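You operate a simulated robot arm through the tools that you are given. There is no shell and no other tool.

You run a simulated robot arm. Do the job below in one go: nothing can be reset, and whatever is moved stays where it is left.

JOB
Put the lamp together: stem in its socket, lamp screw tight, collar on.
Fine: the collar is china: let it down gently on the stem's ledge.

It is judged by the outcome, as a careful person would: the job done as asked, and still so three seconds after it is handed in. It fails if anything else is knocked over, pushed out of place, dropped, spilled or broken.

ROBOT AND FRAMES
A 7-joint arm with a two-finger parallel gripper, fixed in place. Base frame: the origin is on the floor under the middle of its stand, x ahead of it, y to its left, z up; the work surface is at about z = 0.8. Units: m, degrees, N and s.
With the tool pointing down near the work surface it reaches from about 0.44 to 0.92 m from the base axis. Its first joint turns from -143.0 to 143.0 degrees. Payload 3 kg.
The tool frame sits at the grasp point between the pads (the TCP): z along the fingers, y along the line on which they close. The tips reach 0.03 m beyond it. Largest opening 0.094 m; finger width 0.028, thickness 0.01; the body of the gripper, 0.05 by 0.096 m, starts 0.055 m behind the TCP.
Orientation is that of the tool frame in the base frame, as a unit quaternion [w, x, y, z]. With the fingers straight down and closing along the base's y, the tool's x points along the base's -x, its y along +y and its z along -z.

CONTROLS
- The arm moves only by the tool drive_tool. Its argument "series" is text: rows parted by semicolons, each of 7 numbers parted by spaces: the turn, a rotation vector about the tool's x, y, z in units of 5 degrees (1.0 is 5 degrees), then the shift along the tool's x, y, z in units of 40 mm (1.0 is 40 mm), then the opening, from 0 (shut) to 1 (fully open). In form: wx wy wz tx ty tz gripper; .... A call has 1 to 20 rows; each row shifts and turns the commanded pose from where the row before left it, along the tool's axes as they then stand. A call with a number of a shift or a turn outside -1 to 1 is refused whole. A row lasts 0.2 s, in which the tool goes at most 0.05 m and 8.6 degrees; a call with a longer step from one row to the next is refused whole, and so is a gripper value outside its range. A pose out of reach is approached as far as the arm can. The call stops where the force on the tool passes 70 N (or 10 N more than at its start, if that is more) or the arm is blocked; 0.2 s more then pass. The fingers move at their own pace (about 0.072 m/s each) and stop on an object; they squeeze with about 44 N. The grip force told is the motor's: it shows also when the fingers shut on nothing. Time passes only in rows, and 0.2 s behind the last, so rows that do not move let the fingers close. The reply holds the time, the measured pose of the TCP, the force on the tool along the base axes, the opening and the grip force, in the units named above and with some noise, with the torque about the TCP (base axes, N m) and any sound that the robot's microphone picked up.
- Cameras (640 x 400 px; columns grow to the right, rows downward): "scene" is fixed at [0.4021, 0.5008, 1.6117]; the picture's right is [-0.88, -0.48, 0.00], its down [-0.33, 0.61, -0.71] and it looks along [0.34, -0.63, -0.70] (base axes); focal length 325 px, centre (320, 200). "wrist" rides on the gripper at [0.076, 0.014, -0.103] in the tool frame; the picture's right is [-0.18, 0.98, 0.00], its down [-0.75, -0.14, -0.64] and it looks along [-0.63, -0.12, 0.77] (tool axes); focal length 243 px, centre (320, 200). There is no depth. A picture from a camera that has moved, and an enlarged one, comes with that camera's place and axes in the base frame and with its lens.
- get_image(camera): a new picture of that camera. No time passes.
- enlarge(camera, box): a new picture of the part [left, top, right, bottom] of that camera's present view, enlarged. No time passes.
- close_job(): hands the job in; it is judged then, once.

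Nothing tells you positions but the pictures and the camera data. Unless the task says otherwise, let go and move clear before handing in.

The tools are called after "Call:" as a command line: name --argument value ..., lists and objects as JSON in quotes. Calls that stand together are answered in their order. drive_tool: Moves the arm, as the interface text tells. Its arguments: {"type":"object","properties":{"series":{"type":"string"}},"required":["series"]} The other tools are called the same way: get_image (camera) takes a picture; enlarge (camera, box) takes an enlarged picture of a part of a camera's view; close_job () hands the job in.

At the start:

```text
time: 0.0
ee_pos: [0.6016, 0.0352, 1.2441]
orientation: [-0.001, 0.0, 1.0, 0.0]
force: [-0.4, 0.3, 0.5]
torque: [0.02, -0.01, -0.01]
finger_gap: 0.0942
grasp_force: 0.0
```

scene: 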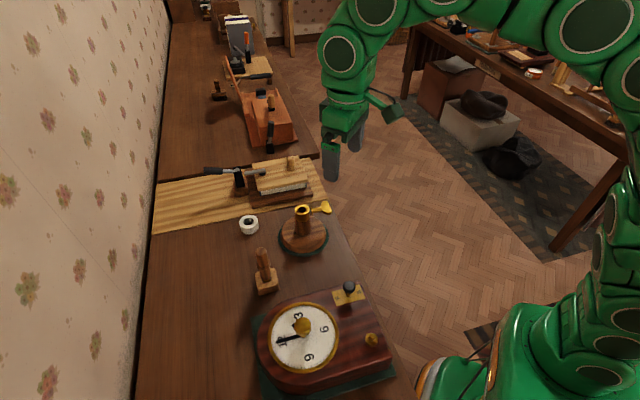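
wrist: 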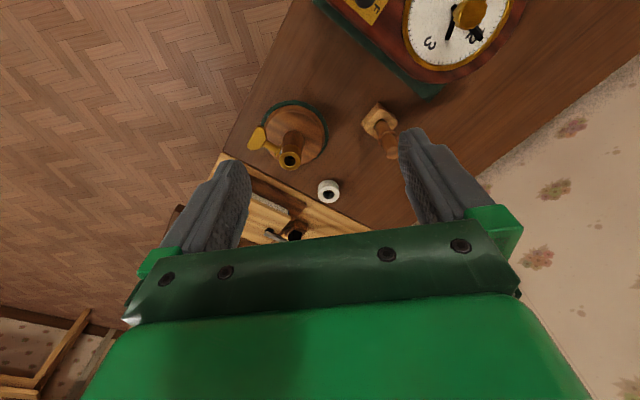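

I see a round lamp base with an upright socket and a brass thumb-screw, a wooden stem standing on a small square block, a white china collar, and a clock nearby. I'll enlarge the views to measure things.

Call:
enlarge --camera "scene" --box '[220, 180, 360, 300]'

Call:
enlarge --camera "wrist" --box '[230, 80, 430, 250]'

Call:
enlarge --camera "scene" --box '[240, 260, 400, 400]'

```text
3.33 times, centred on (290, 240) of scene
camera zoom: at [0.4021, 0.5008, 1.6117], right [-0.88, -0.48, 0.0], down [-0.33, 0.61, -0.71], along [0.34, -0.63, -0.7], focal length 1082 px, centre (420, 67)
```

zoom: 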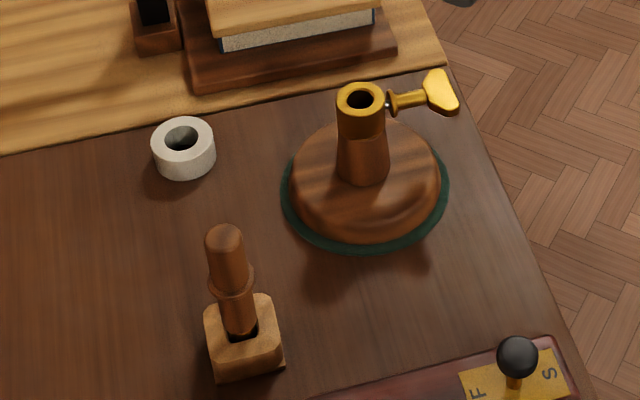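

```text
2.35 times, centred on (330, 165) of wrist
camera zoom: at [0.5257, 0.0493, 1.3465], right [0.18, 0.98, 0.0], down [0.75, -0.14, 0.64], along [0.63, -0.12, -0.77], focal length 571 px, centre (296, 282)
```

zoom: 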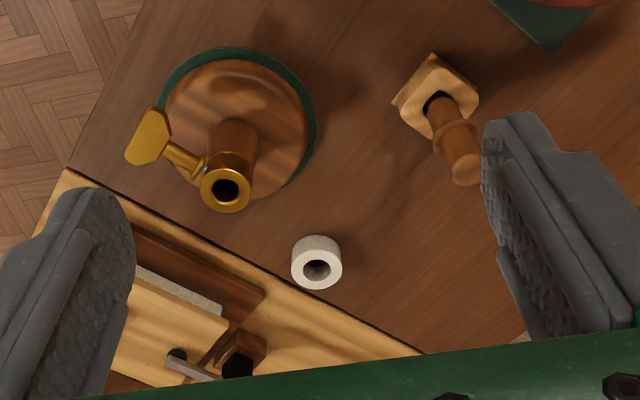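

```text
2.86 times, centred on (320, 330) of scene
camera zoom: at [0.4021, 0.5008, 1.6117], right [-0.88, -0.48, 0.0], down [-0.33, 0.61, -0.71], along [0.34, -0.63, -0.7], focal length 928 px, centre (320, -171)
```

zoom: 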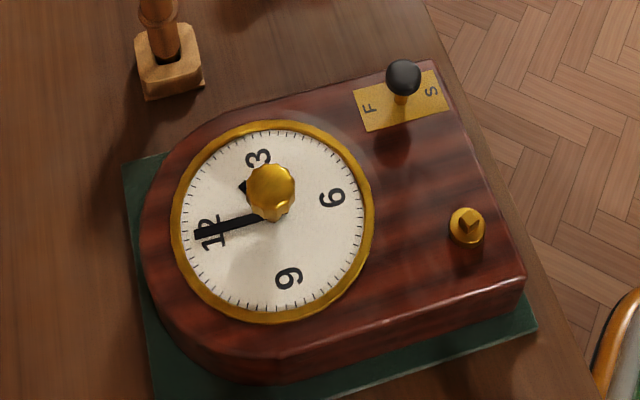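

The stem (~(0.76, 0.14), top z≈0.956) stands in a holder block. The lamp socket's top is near (0.76, -0.055, 0.924), with the thumb screw pointing toward -x/-y. The collar is near (0.93, 0.0). I'll move the wrist camera closer to measure them better.

Call:
drive_tool --series "0 0 0 -0.29 0.575 0.9 1; 0 0 0 -0.29 0.575 0.9 1; 0 0 0 -0.29 0.575 0.9 1; 0 0 0 -0.29 0.575 0.9 1; 0 0 0 -0.29 0.575 0.9 1; 0 0 0 0 0 0 1"

Call:
get_image --camera "wrist"

Call:
get_image --camera "scene"

```text
time: 1.4
ee_pos: [0.6595, 0.1487, 1.0627]
orientation: [-0.001, 0.0, 1.0, 0.0]
force: [0.5, 0.2, 0.3]
torque: [-0.02, 0.02, 0.02]
finger_gap: 0.0941
grasp_force: 0.0
```

```text
taken
camera wrist: at [0.5842, 0.1624, 1.1653], right [0.18, 0.98, 0.0], down [0.75, -0.14, 0.64], along [0.63, -0.12, -0.77], focal length 243 px, centre (320, 200)
```

wrist: 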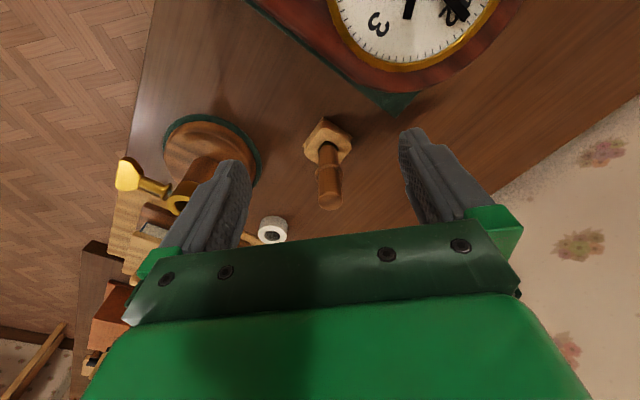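

```text
taken
```

scene: 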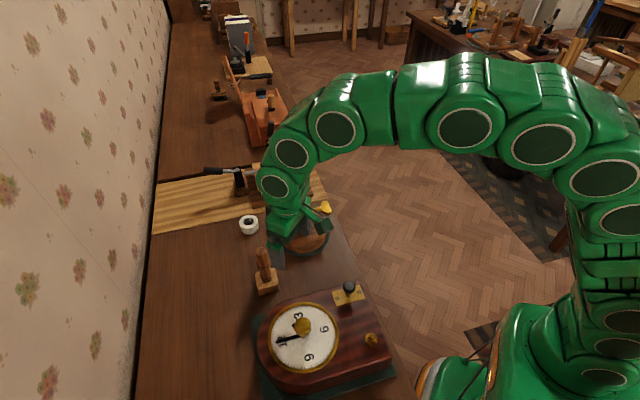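

The stem is centred in the wrist view now. I'll zoom in for accurate measurements.

Call:
enlarge --camera "wrist" --box '[280, 100, 380, 220]'

Call:
enlarge --camera "scene" --box '[235, 230, 305, 300]'

Call:
enlarge --camera "wrist" --box '[100, 100, 300, 260]'

```text
3.33 times, centred on (330, 160) of wrist
camera zoom: at [0.5842, 0.1624, 1.1653], right [0.18, 0.98, 0.0], down [0.75, -0.14, 0.64], along [0.63, -0.12, -0.77], focal length 809 px, centre (287, 333)
```

zoom: 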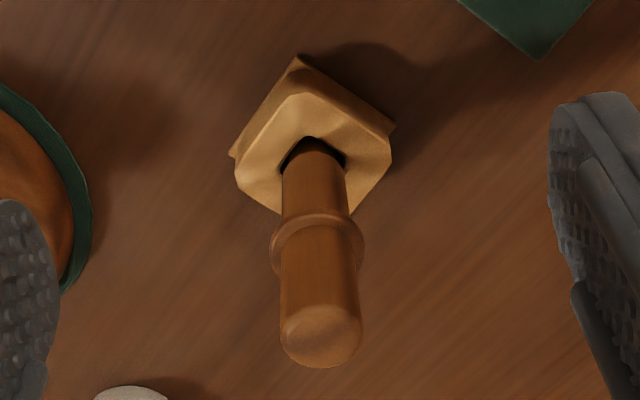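

```text
5.71 times, centred on (270, 265) of scene
camera zoom: at [0.4021, 0.5008, 1.6117], right [-0.88, -0.48, 0.0], down [-0.33, 0.61, -0.71], along [0.34, -0.63, -0.7], focal length 1856 px, centre (606, -171)
```

zoom: 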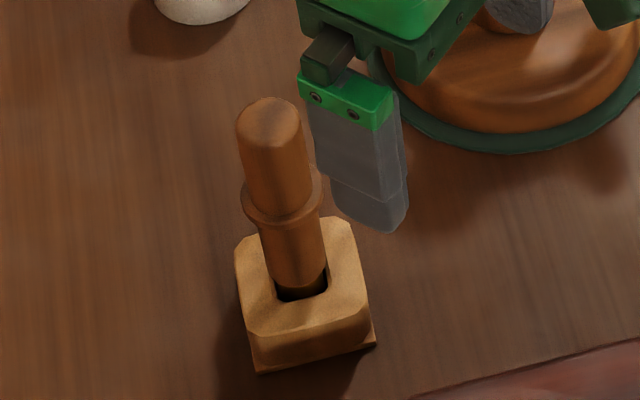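

```text
2.50 times, centred on (200, 180) of wrist
camera zoom: at [0.5842, 0.1624, 1.1653], right [0.18, 0.98, 0.0], down [0.75, -0.14, 0.64], along [0.63, -0.12, -0.77], focal length 606 px, centre (620, 250)
```

zoom: 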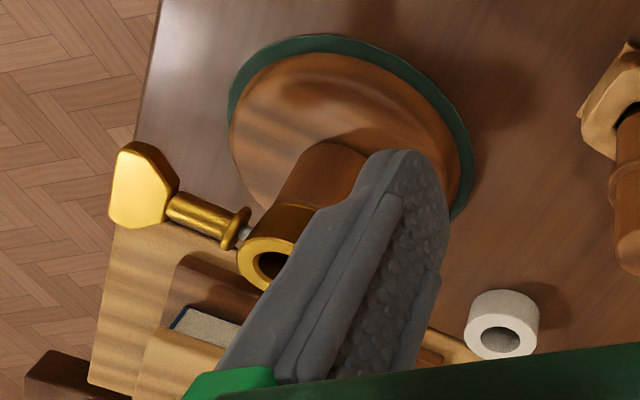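

The stem is vertical at about (0.763, 0.1415), with its top at 0.956 and its ledge at about 0.892. I'll move above it and check the alignment in the wrist view.

Call:
drive_tool --series "0 0 0 -0.854 -0.06 0.44 1; 0 0 0 -0.854 -0.06 0.44 1; 0 0 0 -0.854 -0.06 0.44 1; 0 0 0 0 0 0 1"

Call:
get_image --camera "wrist"

Call:
enlarge --camera "scene" --box '[230, 180, 350, 300]'

```text
time: 2.4
ee_pos: [0.7607, 0.1433, 1.0114]
orientation: [0.0, 0.0, 1.0, 0.0]
force: [-0.6, -0.2, -0.8]
torque: [-0.02, 0.01, 0.0]
finger_gap: 0.094
grasp_force: 0.1
```

```text
taken
camera wrist: at [0.6857, 0.1577, 1.1143], right [0.18, 0.98, 0.0], down [0.75, -0.14, 0.64], along [0.63, -0.12, -0.77], focal length 243 px, centre (320, 200)
```

wrist: 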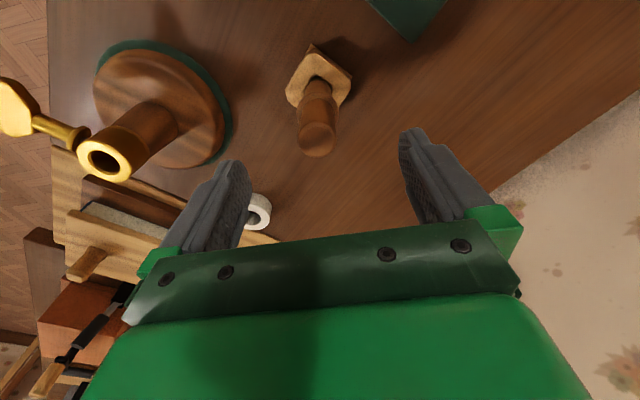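

```text
3.33 times, centred on (290, 240) of scene
camera zoom: at [0.4021, 0.5008, 1.6117], right [-0.88, -0.48, 0.0], down [-0.33, 0.61, -0.71], along [0.34, -0.63, -0.7], focal length 1082 px, centre (420, 67)
```

zoom: 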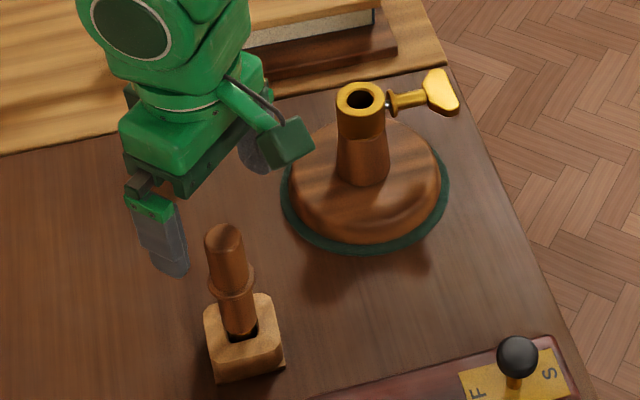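

I'm hovering above the stem. I'll enlarge the stem and socket from here to refine the numbers.

Call:
enlarge --camera "wrist" --box '[270, 40, 370, 165]'

Call:
enlarge --camera "wrist" --box '[0, 60, 160, 190]'

Call:
enlarge --camera "scene" --box '[285, 190, 345, 240]'

```text
3.20 times, centred on (320, 102) of wrist
camera zoom: at [0.6857, 0.1577, 1.1143], right [0.18, 0.98, 0.0], down [0.75, -0.14, 0.64], along [0.63, -0.12, -0.77], focal length 776 px, centre (320, 512)
```

zoom: 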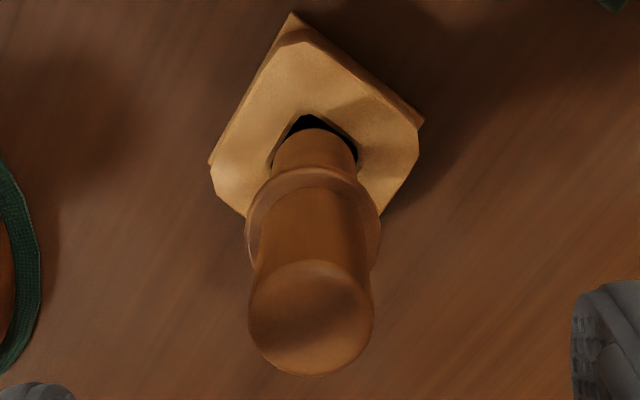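

```text
3.08 times, centred on (80, 125) of wrist
camera zoom: at [0.6857, 0.1577, 1.1143], right [0.18, 0.98, 0.0], down [0.75, -0.14, 0.64], along [0.63, -0.12, -0.77], focal length 746 px, centre (1058, 431)
```

zoom: 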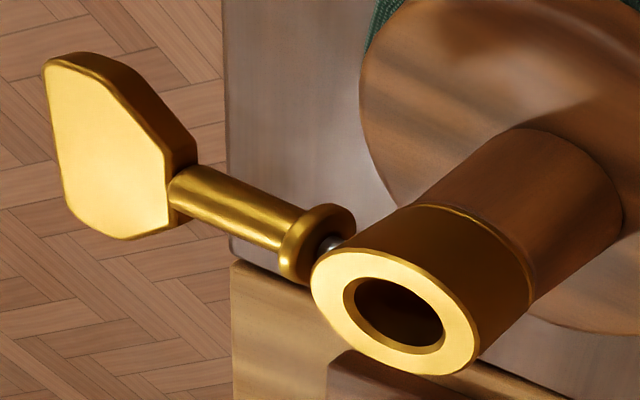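

```text
8.00 times, centred on (315, 215) of scene
camera zoom: at [0.4021, 0.5008, 1.6117], right [-0.88, -0.48, 0.0], down [-0.33, 0.61, -0.71], along [0.34, -0.63, -0.7], focal length 2598 px, centre (360, 80)
```

zoom: 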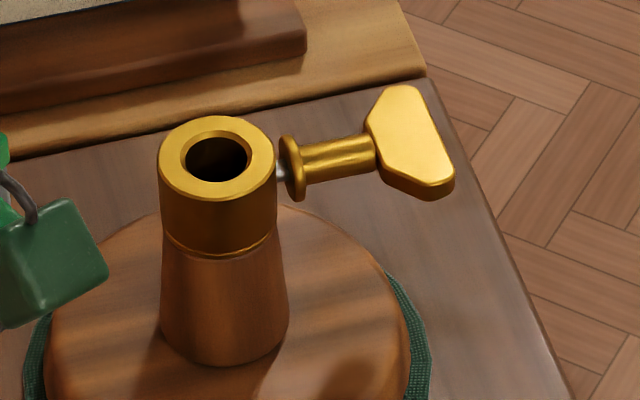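

The stem is at (0.7626, 0.1415) and the socket axis at (0.764, -0.054), top 0.923. I'll enlarge the fits once more before gripping.

Call:
enlarge --camera "scene" --box '[292, 200, 324, 220]'

Call:
enlarge --camera "scene" --box '[245, 240, 293, 270]'

Call:
enlarge --camera "scene" --box '[245, 265, 293, 295]'

Call:
enlarge --camera "scene" --box '[232, 210, 272, 235]'

```text
16.00 times, centred on (308, 210) of scene
camera zoom: at [0.4021, 0.5008, 1.6117], right [-0.88, -0.48, 0.0], down [-0.33, 0.61, -0.71], along [0.34, -0.63, -0.7], focal length 5195 px, centre (512, 40)
```

zoom: 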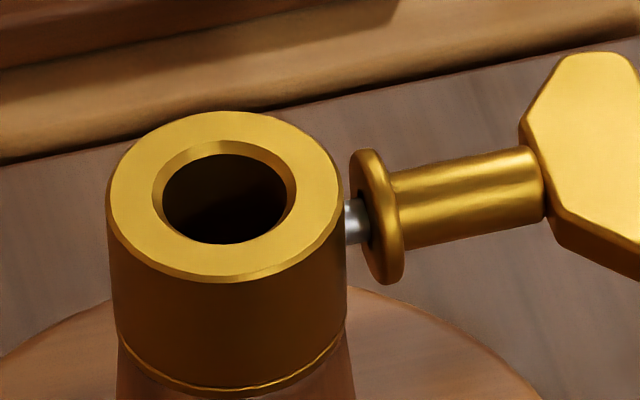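

```text
13.33 times, centred on (269, 255) of scene
camera zoom: at [0.4021, 0.5008, 1.6117], right [-0.88, -0.48, 0.0], down [-0.33, 0.61, -0.71], along [0.34, -0.63, -0.7], focal length 4329 px, centre (1000, -533)
```

zoom: 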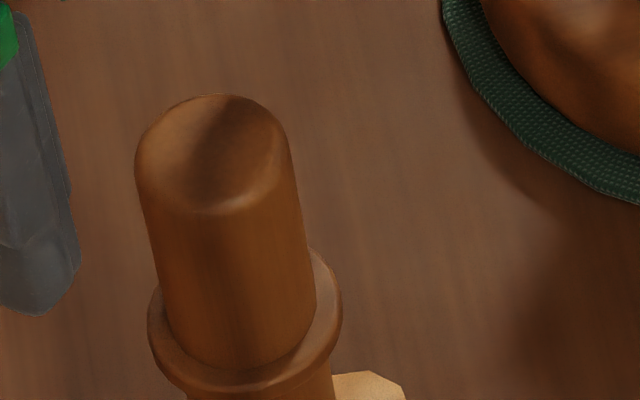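

```text
13.33 times, centred on (269, 280) of scene
camera zoom: at [0.4021, 0.5008, 1.6117], right [-0.88, -0.48, 0.0], down [-0.33, 0.61, -0.71], along [0.34, -0.63, -0.7], focal length 4329 px, centre (1000, -867)
```

zoom: 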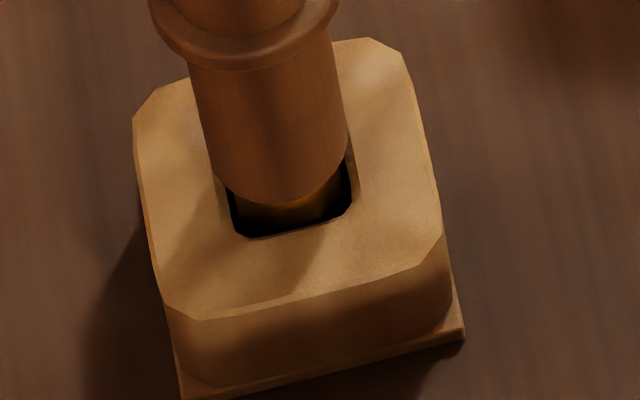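

```text
16.00 times, centred on (252, 222) of scene
camera zoom: at [0.4021, 0.5008, 1.6117], right [-0.88, -0.48, 0.0], down [-0.33, 0.61, -0.71], along [0.34, -0.63, -0.7], focal length 5195 px, centre (1408, -160)
```

zoom: 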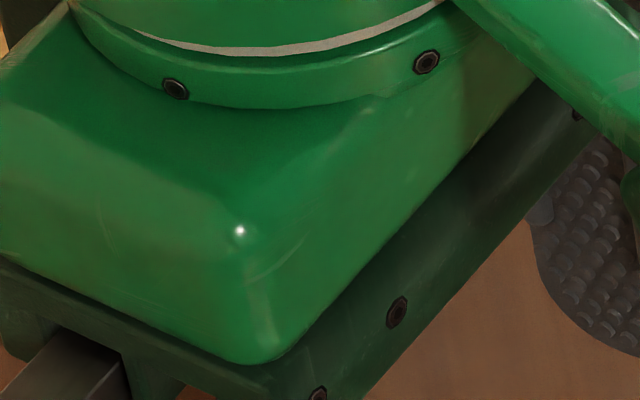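

The stem has a thin tenon at the bottom (now in the holder's square hole) and a shoulder above it. The socket bore is about 23 mm. I'll go down to grip the stem above its ledge.

Call:
drive_tool --series "0 0 0 -0.048 -0.045 0.3 1; 0 0 0 0 0 0.6 1; 0 0 0 0 0 0.6 1; 0 0 0 0 0 0.385 1; 0 0 0 0 0 0 1"

Call:
enlarge --camera "wrist" --box '[220, 60, 440, 240]'

Call:
enlarge --camera "scene" --box '[230, 220, 310, 300]'

```text
time: 3.6
ee_pos: [0.7636, 0.1413, 0.9356]
orientation: [0.0, -0.001, 1.0, 0.001]
force: [0.4, -0.3, -0.3]
torque: [-0.01, 0.01, -0.01]
finger_gap: 0.0939
grasp_force: 0.1
```

```text
2.22 times, centred on (330, 150) of wrist
camera zoom: at [0.6874, 0.1556, 1.0384], right [0.18, 0.98, 0.0], down [0.75, -0.14, 0.64], along [0.63, -0.12, -0.77], focal length 539 px, centre (298, 311)
```

zoom: 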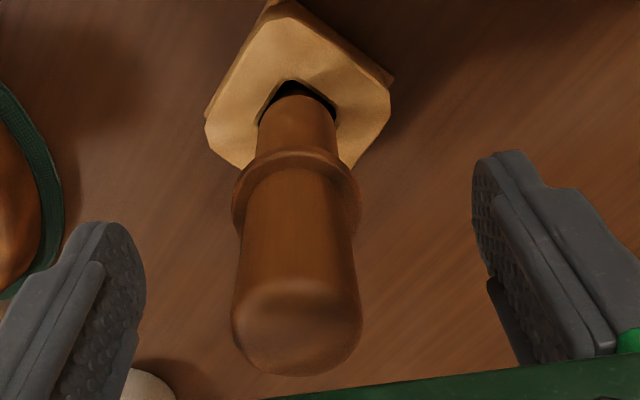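

```text
5.00 times, centred on (270, 260) of scene
camera zoom: at [0.4021, 0.5008, 1.6117], right [-0.88, -0.48, 0.0], down [-0.33, 0.61, -0.71], along [0.34, -0.63, -0.7], focal length 1624 px, centre (570, -100)
```

zoom: 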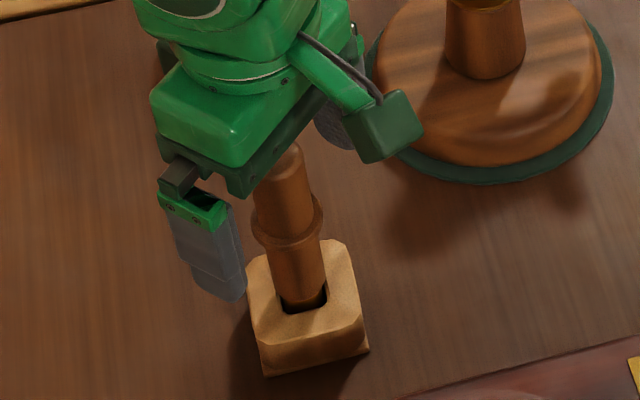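

The alignment is good. I'll raise a few millimetres so the tips stay clear of the ledge, then close.

Call:
drive_tool --series "0 0 0 0.02 0 -0.11 1; 0 0 0 0 0 0 0; 0 0 0 0 0 0 0; 0 0 0 0 0 0 0; 0 0 0 0 0 0 0; 0 0 0 0 0 0 0"

Call:
enlarge --camera "wrist" --box '[220, 60, 440, 240]'

Call:
enlarge --camera "scene" --box '[230, 220, 310, 300]'

```text
time: 5.0
ee_pos: [0.7612, 0.1415, 0.9399]
orientation: [0.0, 0.0, 1.0, 0.0]
force: [0.5, -0.5, 0.9]
torque: [-0.17, -0.01, 0.01]
finger_gap: 0.0278
grasp_force: 43.8
```

```text
2.22 times, centred on (330, 150) of wrist
camera zoom: at [0.6866, 0.1557, 1.042], right [0.18, 0.98, 0.0], down [0.75, -0.14, 0.64], along [0.63, -0.12, -0.77], focal length 539 px, centre (298, 311)
```

zoom: 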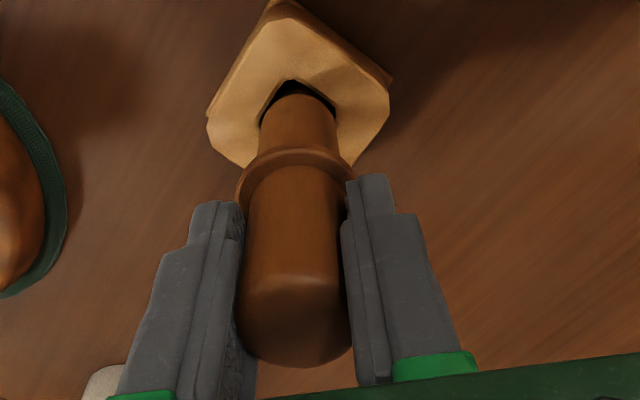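

```text
5.00 times, centred on (270, 260) of scene
camera zoom: at [0.4021, 0.5008, 1.6117], right [-0.88, -0.48, 0.0], down [-0.33, 0.61, -0.71], along [0.34, -0.63, -0.7], focal length 1624 px, centre (570, -100)
```

zoom: 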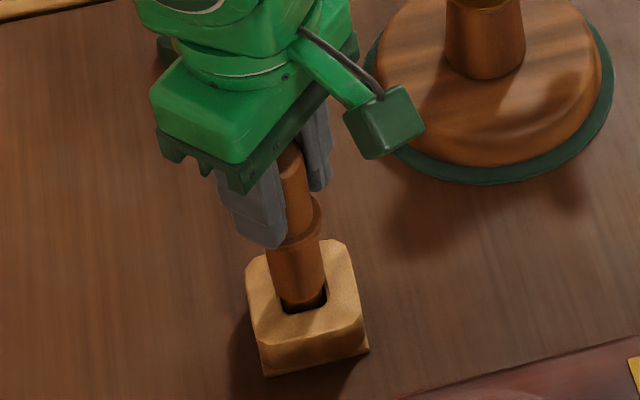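

The stem is gripped (gap 27.8 mm). I'll lift it slowly and straight out of the holder.

Call:
drive_tool --series "0 0 0 0 0 -0.25 0; 0 0 0 0 0 -0.25 0; 0 0 0 0 0 -0.25 0; 0 0 0 0 0 -0.25 0; 0 0 0 0 0 -0.25 0; 0 0 0 0 0 -0.25 0; 0 0 0 0 0 0 0"

Call:
enlarge --camera "scene" --box '[230, 220, 310, 300]'

Call:
enlarge --camera "wrist" --box '[220, 20, 440, 200]'

```text
time: 6.6
ee_pos: [0.7625, 0.1415, 1.0002]
orientation: [0.0, 0.0, 1.0, 0.0]
force: [0.3, 0.5, -0.1]
torque: [0.0, 0.01, -0.03]
finger_gap: 0.0276
grasp_force: 43.9
```

```text
5.00 times, centred on (270, 260) of scene
camera zoom: at [0.4021, 0.5008, 1.6117], right [-0.88, -0.48, 0.0], down [-0.33, 0.61, -0.71], along [0.34, -0.63, -0.7], focal length 1624 px, centre (570, -100)
```

zoom: 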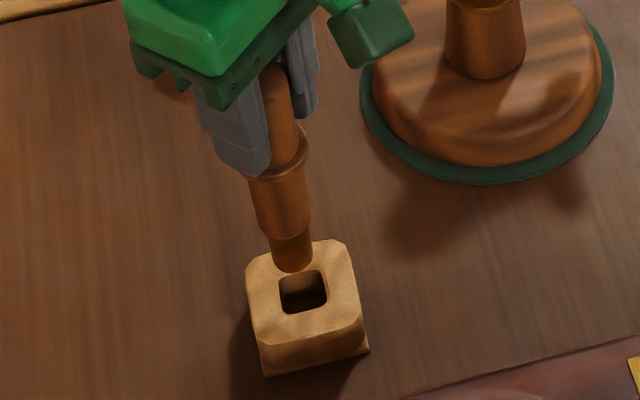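

```text
2.22 times, centred on (330, 110) of wrist
camera zoom: at [0.6868, 0.1559, 1.1034], right [0.18, 0.98, 0.0], down [0.75, -0.14, 0.64], along [0.63, -0.12, -0.77], focal length 539 px, centre (298, 400)
```

zoom: 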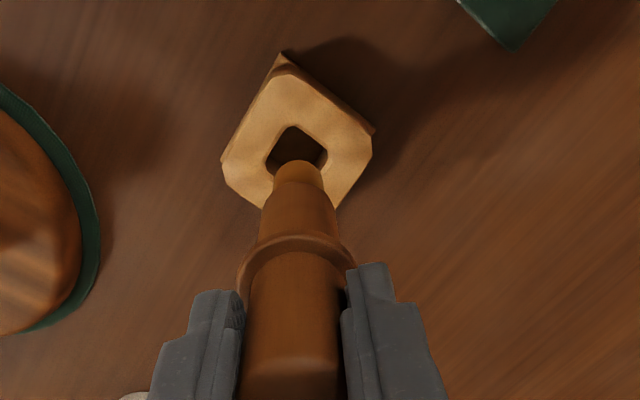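

The stem is clear of the holder, and its tenon is about 20 mm across and 37 mm long. I'll raise it and carry it over the socket.

Call:
drive_tool --series "0 0 0 0 0 -0.6 0; 0 0 0 0 0 -0.7 0; 0 0 0 0 0 -0.7 0; 0 0 0 0 0 -0.5 0; 0 0 0 0 -0.5 0 0; 0 0 0 0 -0.8 0 0; 0 0 0 0 -0.8 0 0; 0 0 0 0 -0.8 0 0; 0 0 0 0 -0.8 0 0; 0 0 0 0 -0.7 0 0; 0 0 0 0 -0.5 0 0; 0 0 0 0 0 0 0; 0 0 0 0 0 0 0"

Call:
get_image --camera "wrist"

Call:
enlarge --camera "scene" --box '[260, 150, 360, 250]'

```text
time: 9.4
ee_pos: [0.7649, -0.055, 1.0993]
orientation: [0.0, 0.0, 1.0, 0.0]
force: [0.5, 0.4, -0.9]
torque: [0.02, -0.01, 0.02]
finger_gap: 0.0277
grasp_force: 44.5
```

```text
taken
camera wrist: at [0.6884, -0.0406, 1.2022], right [0.18, 0.98, 0.0], down [0.75, -0.14, 0.64], along [0.63, -0.12, -0.77], focal length 243 px, centre (320, 200)
```

wrist: 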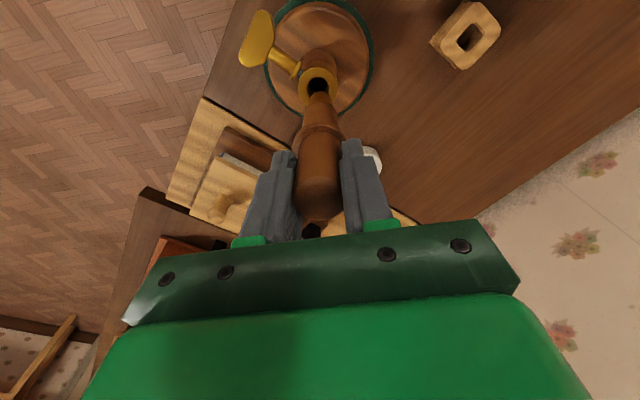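

```text
4.00 times, centred on (310, 200) of scene
camera zoom: at [0.4021, 0.5008, 1.6117], right [-0.88, -0.48, 0.0], down [-0.33, 0.61, -0.71], along [0.34, -0.63, -0.7], focal length 1299 px, centre (360, 200)
```

zoom: 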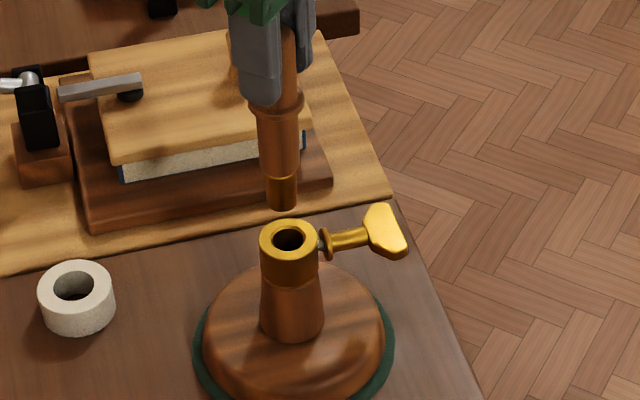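

Well placed: the tenon is close over the hole. I'll zoom into both views to compare the two axes.

Call:
enlarge --camera "wrist" --box '[280, 50, 360, 130]'

Call:
enlarge --camera "scene" --box '[312, 185, 352, 225]'

Call:
enlarge --camera "scene" --box '[282, 180, 322, 220]'

```text
5.00 times, centred on (320, 90) of wrist
camera zoom: at [0.6884, -0.0406, 1.2022], right [0.18, 0.98, 0.0], down [0.75, -0.14, 0.64], along [0.63, -0.12, -0.77], focal length 1213 px, centre (320, 750)
```

zoom: 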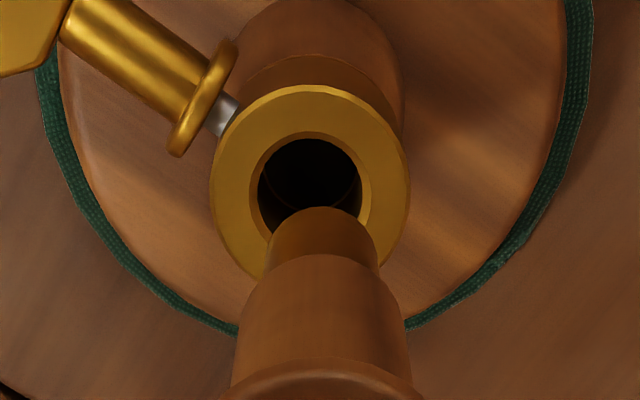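

```text
10.00 times, centred on (332, 205) of scene
camera zoom: at [0.4021, 0.5008, 1.6117], right [-0.88, -0.48, 0.0], down [-0.33, 0.61, -0.71], along [0.34, -0.63, -0.7], focal length 3247 px, centre (200, 150)
```

zoom: 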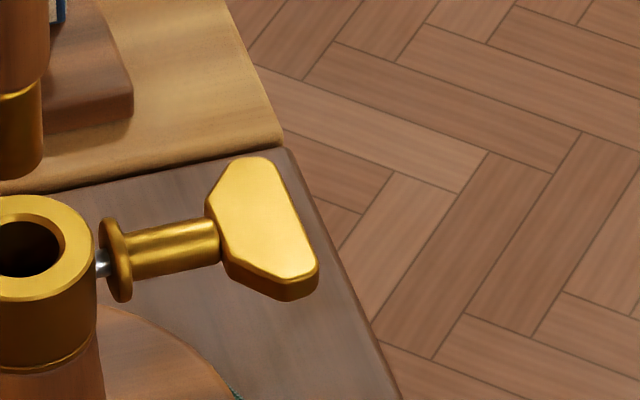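

```text
10.00 times, centred on (302, 200) of scene
camera zoom: at [0.4021, 0.5008, 1.6117], right [-0.88, -0.48, 0.0], down [-0.33, 0.61, -0.71], along [0.34, -0.63, -0.7], focal length 3247 px, centre (500, 200)
```

zoom: 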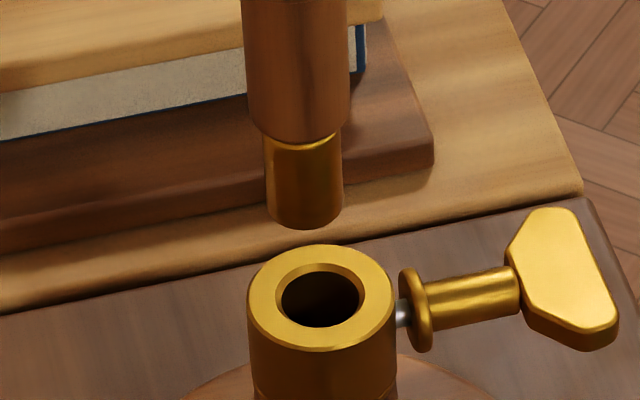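

The hole lies about 2 mm in -x and 2.4 mm in -y from the tenon's axis. I'll correct that, lower to just above the rim, and check again.

Call:
drive_tool --series "0 0 0 0.05 -0.06 0 0; 0 0 0 0 0 0.25 0; 0 0 0 0 0 0.25 0; 0 0 0 0 0 0.25 0; 0 0 0 0 0 0 0; 0 0 0 0 0 0 0"

Call:
enlarge --camera "wrist" --box '[280, 50, 360, 130]'

Call:
enlarge --camera "scene" --box '[282, 180, 322, 220]'

```text
time: 10.8
ee_pos: [0.761, -0.0555, 1.0696]
orientation: [0.0, 0.0, 1.0, 0.0]
force: [1.2, 0.3, -0.4]
torque: [0.02, 0.01, 0.02]
finger_gap: 0.0278
grasp_force: 44.0
```

```text
5.00 times, centred on (320, 90) of wrist
camera zoom: at [0.6853, -0.0429, 1.1726], right [0.18, 0.98, 0.0], down [0.75, -0.14, 0.64], along [0.63, -0.12, -0.77], focal length 1213 px, centre (320, 750)
```

zoom: 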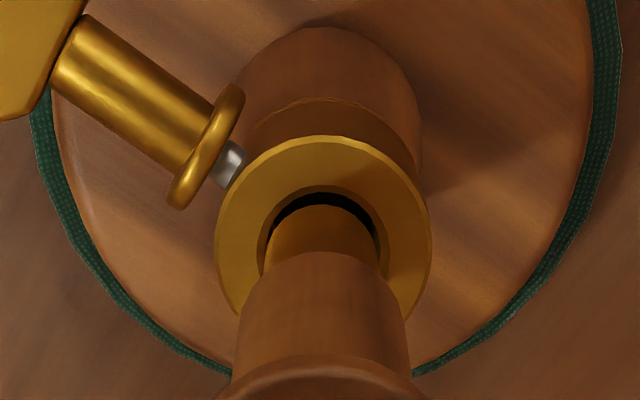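

```text
10.00 times, centred on (302, 200) of scene
camera zoom: at [0.4021, 0.5008, 1.6117], right [-0.88, -0.48, 0.0], down [-0.33, 0.61, -0.71], along [0.34, -0.63, -0.7], focal length 3247 px, centre (500, 200)
```

zoom: 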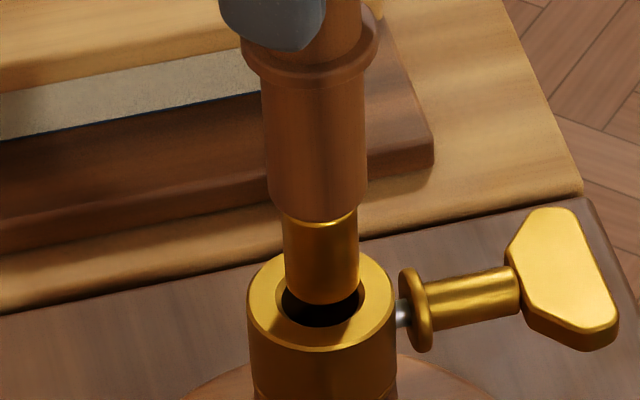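

The tenon is within about 1 mm of the hole's axis. After a tiny correction I'll lower gently and watch the forces.

Call:
drive_tool --series "0 0 0 -0.018 0.008 0 0; 0 0 0 0 0 0.1 0; 0 0 0 0 0 0.1 0; 0 0 0 0 0 0.1 0; 0 0 0 0 0 0.1 0; 0 0 0 0 0 0 0"

Call:
enlarge --camera "wrist" --box '[280, 50, 360, 130]'

Call:
enlarge --camera "scene" --box '[282, 180, 322, 220]'

```text
time: 12.2
ee_pos: [0.7635, -0.056, 1.0537]
orientation: [0.0, 0.0, 1.0, 0.0]
force: [0.4, -0.8, -0.3]
torque: [0.02, -0.04, 0.0]
finger_gap: 0.0278
grasp_force: 43.7
```

```text
5.00 times, centred on (320, 90) of wrist
camera zoom: at [0.6866, -0.0422, 1.1567], right [0.18, 0.98, 0.0], down [0.75, -0.14, 0.64], along [0.63, -0.12, -0.77], focal length 1213 px, centre (320, 750)
```

zoom: 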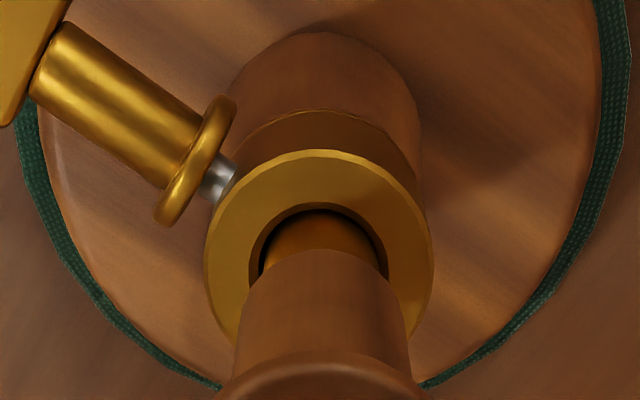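

```text
10.00 times, centred on (302, 200) of scene
camera zoom: at [0.4021, 0.5008, 1.6117], right [-0.88, -0.48, 0.0], down [-0.33, 0.61, -0.71], along [0.34, -0.63, -0.7], focal length 3247 px, centre (500, 200)
```

zoom: 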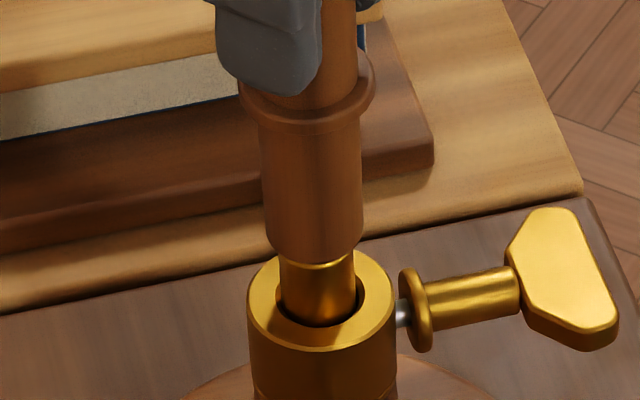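

The tenon is in the mouth of the hole with no contact force. I'll keep lowering slowly.

Call:
drive_tool --series "0 0 0 0 0 0.08 0; 0 0 0 0 0 0.08 0; 0 0 0 0 0 0.08 0; 0 0 0 0 0 0.08 0; 0 0 0 0 0 0.08 0; 0 0 0 0 0 0 0"

Call:
enlarge --camera "scene" --box '[282, 180, 322, 220]'

```text
time: 13.6
ee_pos: [0.7611, -0.0569, 1.0387]
orientation: [0.0, 0.0, 1.0, -0.001]
force: [1.2, -1.1, 0.4]
torque: [0.1, -0.24, -0.01]
finger_gap: 0.0275
grasp_force: 43.4
```

```text
10.00 times, centred on (302, 200) of scene
camera zoom: at [0.4021, 0.5008, 1.6117], right [-0.88, -0.48, 0.0], down [-0.33, 0.61, -0.71], along [0.34, -0.63, -0.7], focal length 3247 px, centre (500, 200)
```

zoom: 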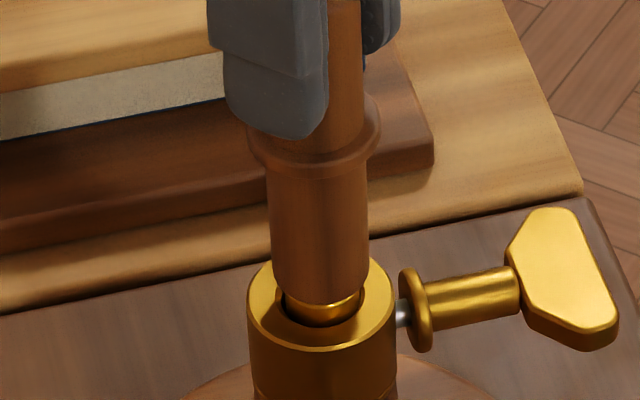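

It's sliding in with only slight side contact. I'll continue until the shoulder seats.

Call:
drive_tool --series "0 0 0 0 0 0.06 0; 0 0 0 0 0 0.06 0; 0 0 0 0 0 0.06 0; 0 0 0 0 0 0.06 0; 0 0 0 0 0 0 0"

Call:
enlarge --camera "scene" --box '[282, 180, 322, 220]'

Call:
enlarge --camera "wrist" --box '[280, 50, 360, 130]'

```text
time: 14.8
ee_pos: [0.7619, -0.0563, 1.0289]
orientation: [0.001, 0.0, 1.0, 0.0]
force: [2.8, -0.7, 40.7]
torque: [-0.8, -0.5, -0.03]
finger_gap: 0.0275
grasp_force: 44.0
```

```text
10.00 times, centred on (302, 200) of scene
camera zoom: at [0.4021, 0.5008, 1.6117], right [-0.88, -0.48, 0.0], down [-0.33, 0.61, -0.71], along [0.34, -0.63, -0.7], focal length 3247 px, centre (500, 200)
```

zoom: 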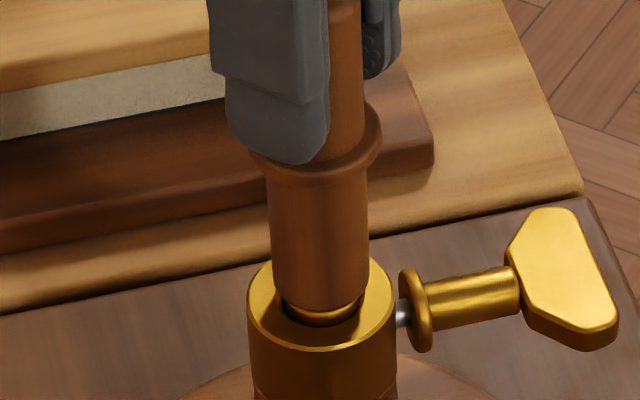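

```text
5.00 times, centred on (320, 90) of wrist
camera zoom: at [0.6853, -0.0427, 1.1317], right [0.18, 0.98, 0.0], down [0.75, -0.14, 0.64], along [0.63, -0.12, -0.77], focal length 1213 px, centre (320, 750)
```

zoom: 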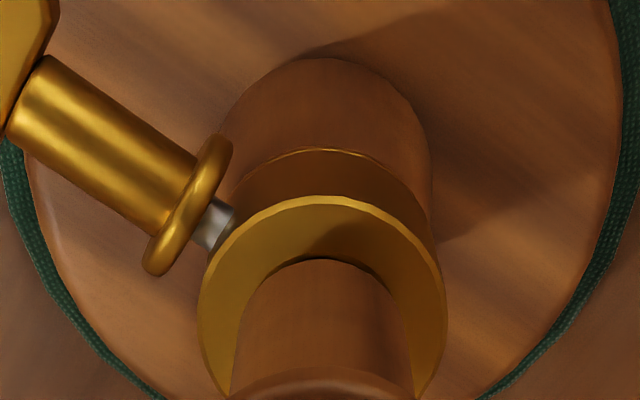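

There is now 40 N of vertical load. The stem appears to have bottomed with a few millimetres of tenon still showing, and the fingers slid down to the ledge. I'll ease off, release, and look closely before deciding.

Call:
drive_tool --series "0 0 0 0 0 -0.06 0; 0 0 0 0 0 0 0"

Call:
enlarge --camera "scene" --box '[290, 195, 322, 215]'

```text
time: 15.4
ee_pos: [0.7617, -0.0567, 1.0283]
orientation: [-0.002, 0.0, 1.0, 0.0]
force: [5.3, 1.2, -0.1]
torque: [0.11, -0.51, -0.01]
finger_gap: 0.0277
grasp_force: 43.7
```

```text
16.00 times, centred on (306, 205) of scene
camera zoom: at [0.4021, 0.5008, 1.6117], right [-0.88, -0.48, 0.0], down [-0.33, 0.61, -0.71], along [0.34, -0.63, -0.7], focal length 5195 px, centre (544, 120)
```

zoom: 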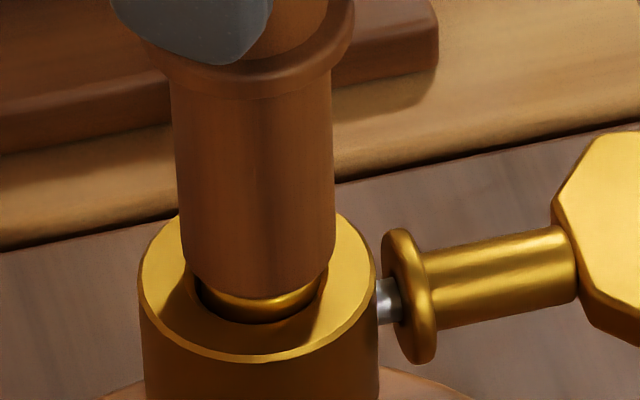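

There's a 5 N side force toward +x, so the stem is pressing on the -x wall of the bore. I'll shift slightly +x to free it, then try lowering again.

Call:
drive_tool --series "0 0 0 -0.02 0 0 0; 0 0 0 0 0 0 0; 0 0 0 0 0 0 0"

```text
time: 16.2
ee_pos: [0.7641, -0.0562, 1.031]
orientation: [0.0, 0.0, 1.0, 0.0]
force: [-0.3, -0.6, -0.9]
torque: [0.02, -0.01, 0.05]
finger_gap: 0.0279
grasp_force: 43.8
```

The side force is gone. I'll lower gently again in small steps.

Call:
drive_tool --series "0 0 0 0 0 0.03 0; 0 0 0 0 0 0 0"

Call:
enlarge --camera "scene" --box '[290, 195, 322, 215]'

```text
time: 16.8
ee_pos: [0.7622, -0.0562, 1.0296]
orientation: [-0.001, 0.0, 1.0, 0.0]
force: [-0.4, -0.2, -1.3]
torque: [-0.05, -0.01, 0.0]
finger_gap: 0.0277
grasp_force: 44.0
```

```text
16.00 times, centred on (306, 205) of scene
camera zoom: at [0.4021, 0.5008, 1.6117], right [-0.88, -0.48, 0.0], down [-0.33, 0.61, -0.71], along [0.34, -0.63, -0.7], focal length 5195 px, centre (544, 120)
```

zoom: 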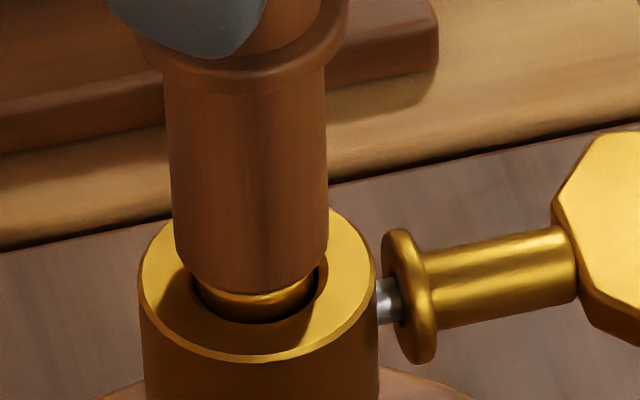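

Call:
drive_tool --series "0 0 0 0 0 0.03 0; 0 0 0 0 0 0 0"

Call:
enlarge --camera "scene" --box '[290, 195, 322, 215]'

```text
time: 17.4
ee_pos: [0.7631, -0.0565, 1.0292]
orientation: [0.001, -0.001, 1.0, 0.0]
force: [-2.6, -1.5, 15.0]
torque: [-0.31, 0.31, -0.03]
finger_gap: 0.0277
grasp_force: 43.8
```

```text
16.00 times, centred on (306, 205) of scene
camera zoom: at [0.4021, 0.5008, 1.6117], right [-0.88, -0.48, 0.0], down [-0.33, 0.61, -0.71], along [0.34, -0.63, -0.7], focal length 5195 px, centre (544, 120)
```

zoom: 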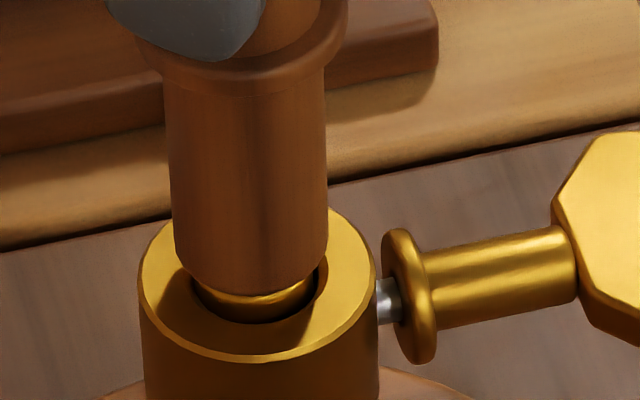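

It stops hard at the same depth after re-centring. This matches the bore floor (~0.895) I could make out earlier inside the hole, so the stem is seated. I'll unload, open and back off upward.

Call:
drive_tool --series "0 0 0 0 0 -0.03 0; 0 0 0 0 0 0 0; 0 0 0 0 0 0 0.5; 0 0 0 0 0 0 0.8; 0 0 0 0 0 0 0.8; 0 0 0 0 0 0 0.8; 0 0 0 0 0 -0.3 0.8; 0 0 0 0 0 -0.8 0.8; 0 0 0 0 0 -1 0.8; 0 0 0 0 0 -0.8 0.8; 0 0 0 0 0 0 0.8"

Call:
get_image --camera "wrist"

Call:
enlarge --camera "scene" --box '[275, 165, 345, 255]'

```text
time: 19.8
ee_pos: [0.7619, -0.0572, 1.1452]
orientation: [0.0, 0.0, 1.0, 0.001]
force: [0.0, -0.9, -0.6]
torque: [0.0, 0.03, 0.0]
finger_gap: 0.0751
grasp_force: 0.0
```

```text
taken
camera wrist: at [0.6856, -0.0432, 1.2488], right [0.18, 0.98, 0.0], down [0.75, -0.14, 0.64], along [0.63, -0.12, -0.77], focal length 243 px, centre (320, 200)
```

wrist: 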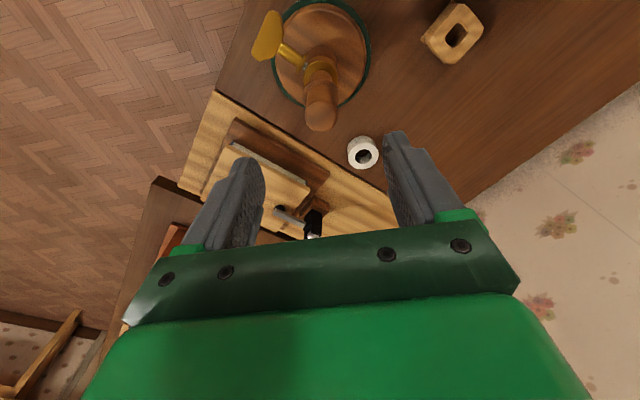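

```text
4.44 times, centred on (310, 210) of scene
camera zoom: at [0.4021, 0.5008, 1.6117], right [-0.88, -0.48, 0.0], down [-0.33, 0.61, -0.71], along [0.34, -0.63, -0.7], focal length 1443 px, centre (364, 156)
```

zoom: 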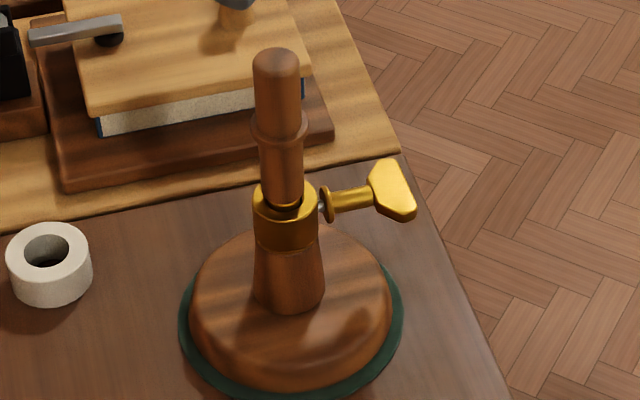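

The stem stands in the socket. Next is the thumb screw, so I'll study it closely from both cameras.

Call:
enlarge --camera "wrist" --box '[235, 0, 345, 80]'

Call:
enlarge --camera "scene" --box '[308, 195, 340, 215]'

```text
5.00 times, centred on (290, 40) of wrist
camera zoom: at [0.6856, -0.0432, 1.2488], right [0.18, 0.98, 0.0], down [0.75, -0.14, 0.64], along [0.63, -0.12, -0.77], focal length 1213 px, centre (470, 1000)
```

zoom: 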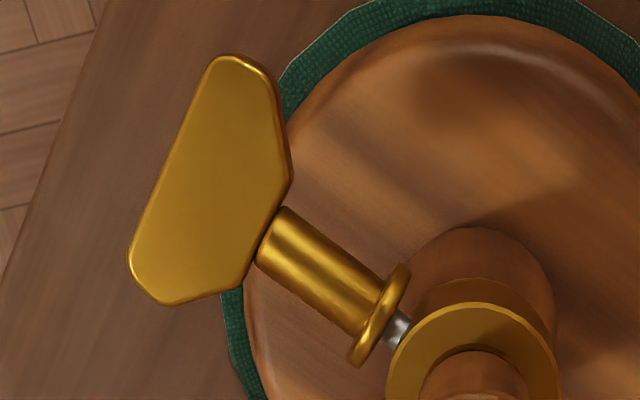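

```text
16.00 times, centred on (324, 205) of scene
camera zoom: at [0.4021, 0.5008, 1.6117], right [-0.88, -0.48, 0.0], down [-0.33, 0.61, -0.71], along [0.34, -0.63, -0.7], focal length 5195 px, centre (256, 120)
```

zoom: 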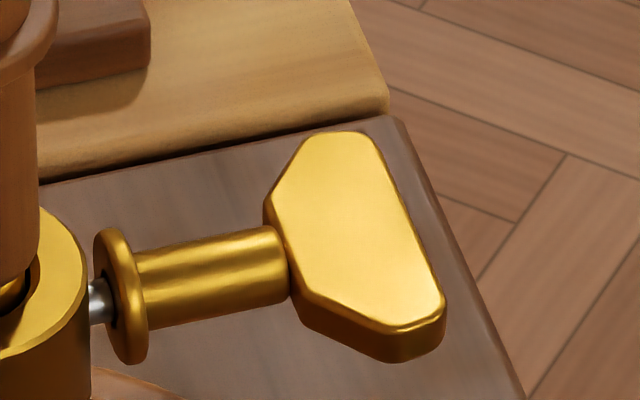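

I take the screw axis to be horizontal at z≈0.911, running along (-0.707,-0.707) from the socket. The paddle lies flat, about 8 mm thick, between 60 and 83 mm from the socket axis. I'll move clear, tip the hand to horizontal so it points along the screw axis, then approach it end-on.

Call:
drive_tool --series "0 0 0 0.71 -0.82 0 1; 0 0 0 0.71 -0.82 0.1 1; 0 0 0 0.71 -0.82 0.3 1; 0 0 0 0.71 -0.82 0.3 1; 0 0 0 0.71 -0.82 0.3 1; -0.707 -0.707 0 0 0 0 1; -0.707 -0.707 0 0 0 0 1; -0.707 -0.707 0 0 0 0 1; -0.707 -0.707 0 0 0 0 1; -0.707 -0.707 0 0 0 0 1; -0.707 -0.707 0 0 0 0 1; -0.707 -0.707 0 0 0 0 1; -0.707 -0.707 0 0 0 0 1; -0.707 -0.707 0 0 0 0 1; 0 0 0 0 0 0 1"

Call:
get_image --camera "scene"

Call:
get_image --camera "wrist"

```text
time: 23.0
ee_pos: [0.6203, -0.2197, 1.1055]
orientation: [0.27, 0.0, 0.924, 0.27]
force: [-0.2, -0.6, -0.4]
torque: [-0.01, 0.01, 0.0]
finger_gap: 0.0941
grasp_force: 0.0
```

```text
taken
```

scene: 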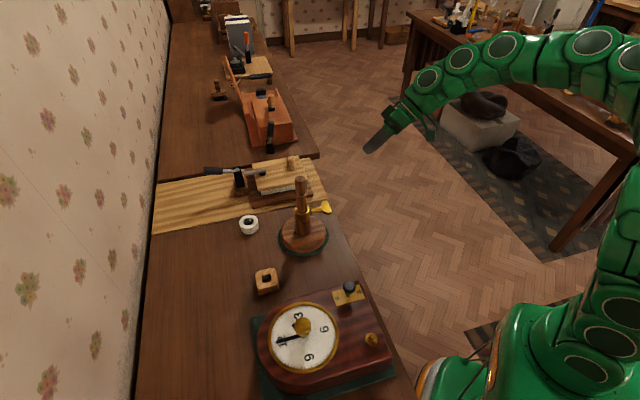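

```text
taken
camera wrist: at [0.502, -0.2489, 1.1472], right [0.01, 0.81, 0.58], down [0.34, -0.55, 0.76], along [0.94, 0.19, -0.29], focal length 243 px, centre (320, 200)
```

wrist: 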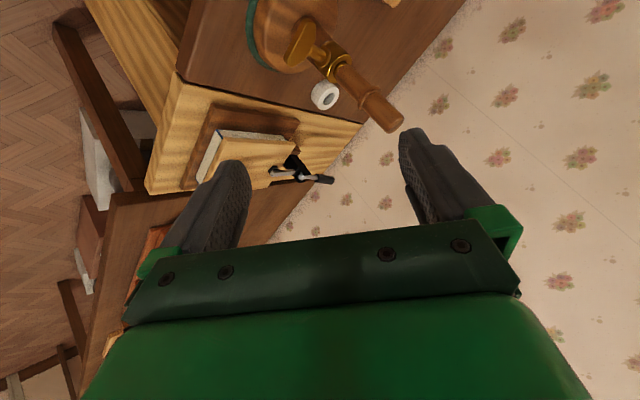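

The reorientation is going well. I'll complete the tilt to horizontal.

Call:
drive_tool --series "-0.707 -0.707 0 0 0 0 1; -0.707 -0.707 0 0 0 0 1; -0.707 -0.707 0 0 0 0 1; -0.707 -0.707 0 0 0 0 1; -0.707 -0.707 0 0 0 0 1; -0.707 -0.707 0 0 0 0 1; -0.707 -0.707 0 0 0 0 1; -0.707 -0.707 0 0 0 0 1; -0.707 -0.707 0 0 0 0 1; 0 0 0 0 0 0 1"

Call:
get_image --camera "scene"

Call:
get_image --camera "wrist"

```text
time: 25.2
ee_pos: [0.6212, -0.2209, 1.1054]
orientation: [0.499, 0.0, 0.708, 0.499]
force: [0.3, -0.2, 0.0]
torque: [0.0, -0.01, -0.01]
finger_gap: 0.0942
grasp_force: 0.1
```

```text
taken
```

scene: 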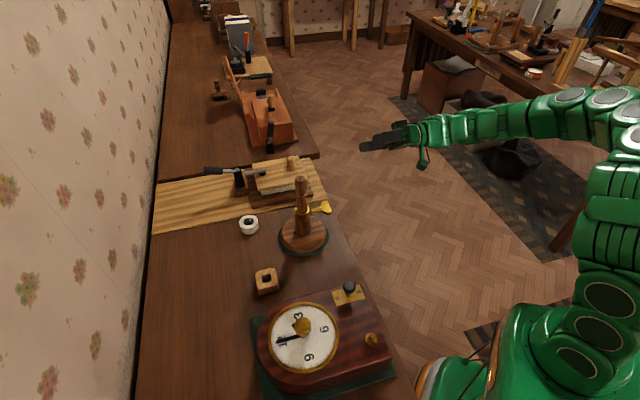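

```text
taken
camera wrist: at [0.5033, -0.2491, 1.0625], right [-0.4, 0.4, 0.83], down [-0.01, -0.9, 0.43], along [0.92, 0.17, 0.36], focal length 243 px, centre (320, 200)
```

wrist: 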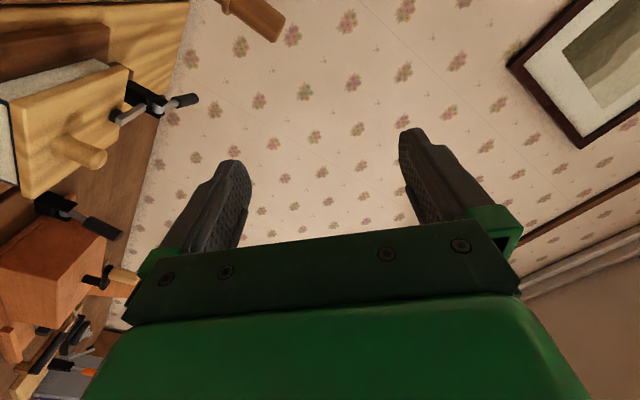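

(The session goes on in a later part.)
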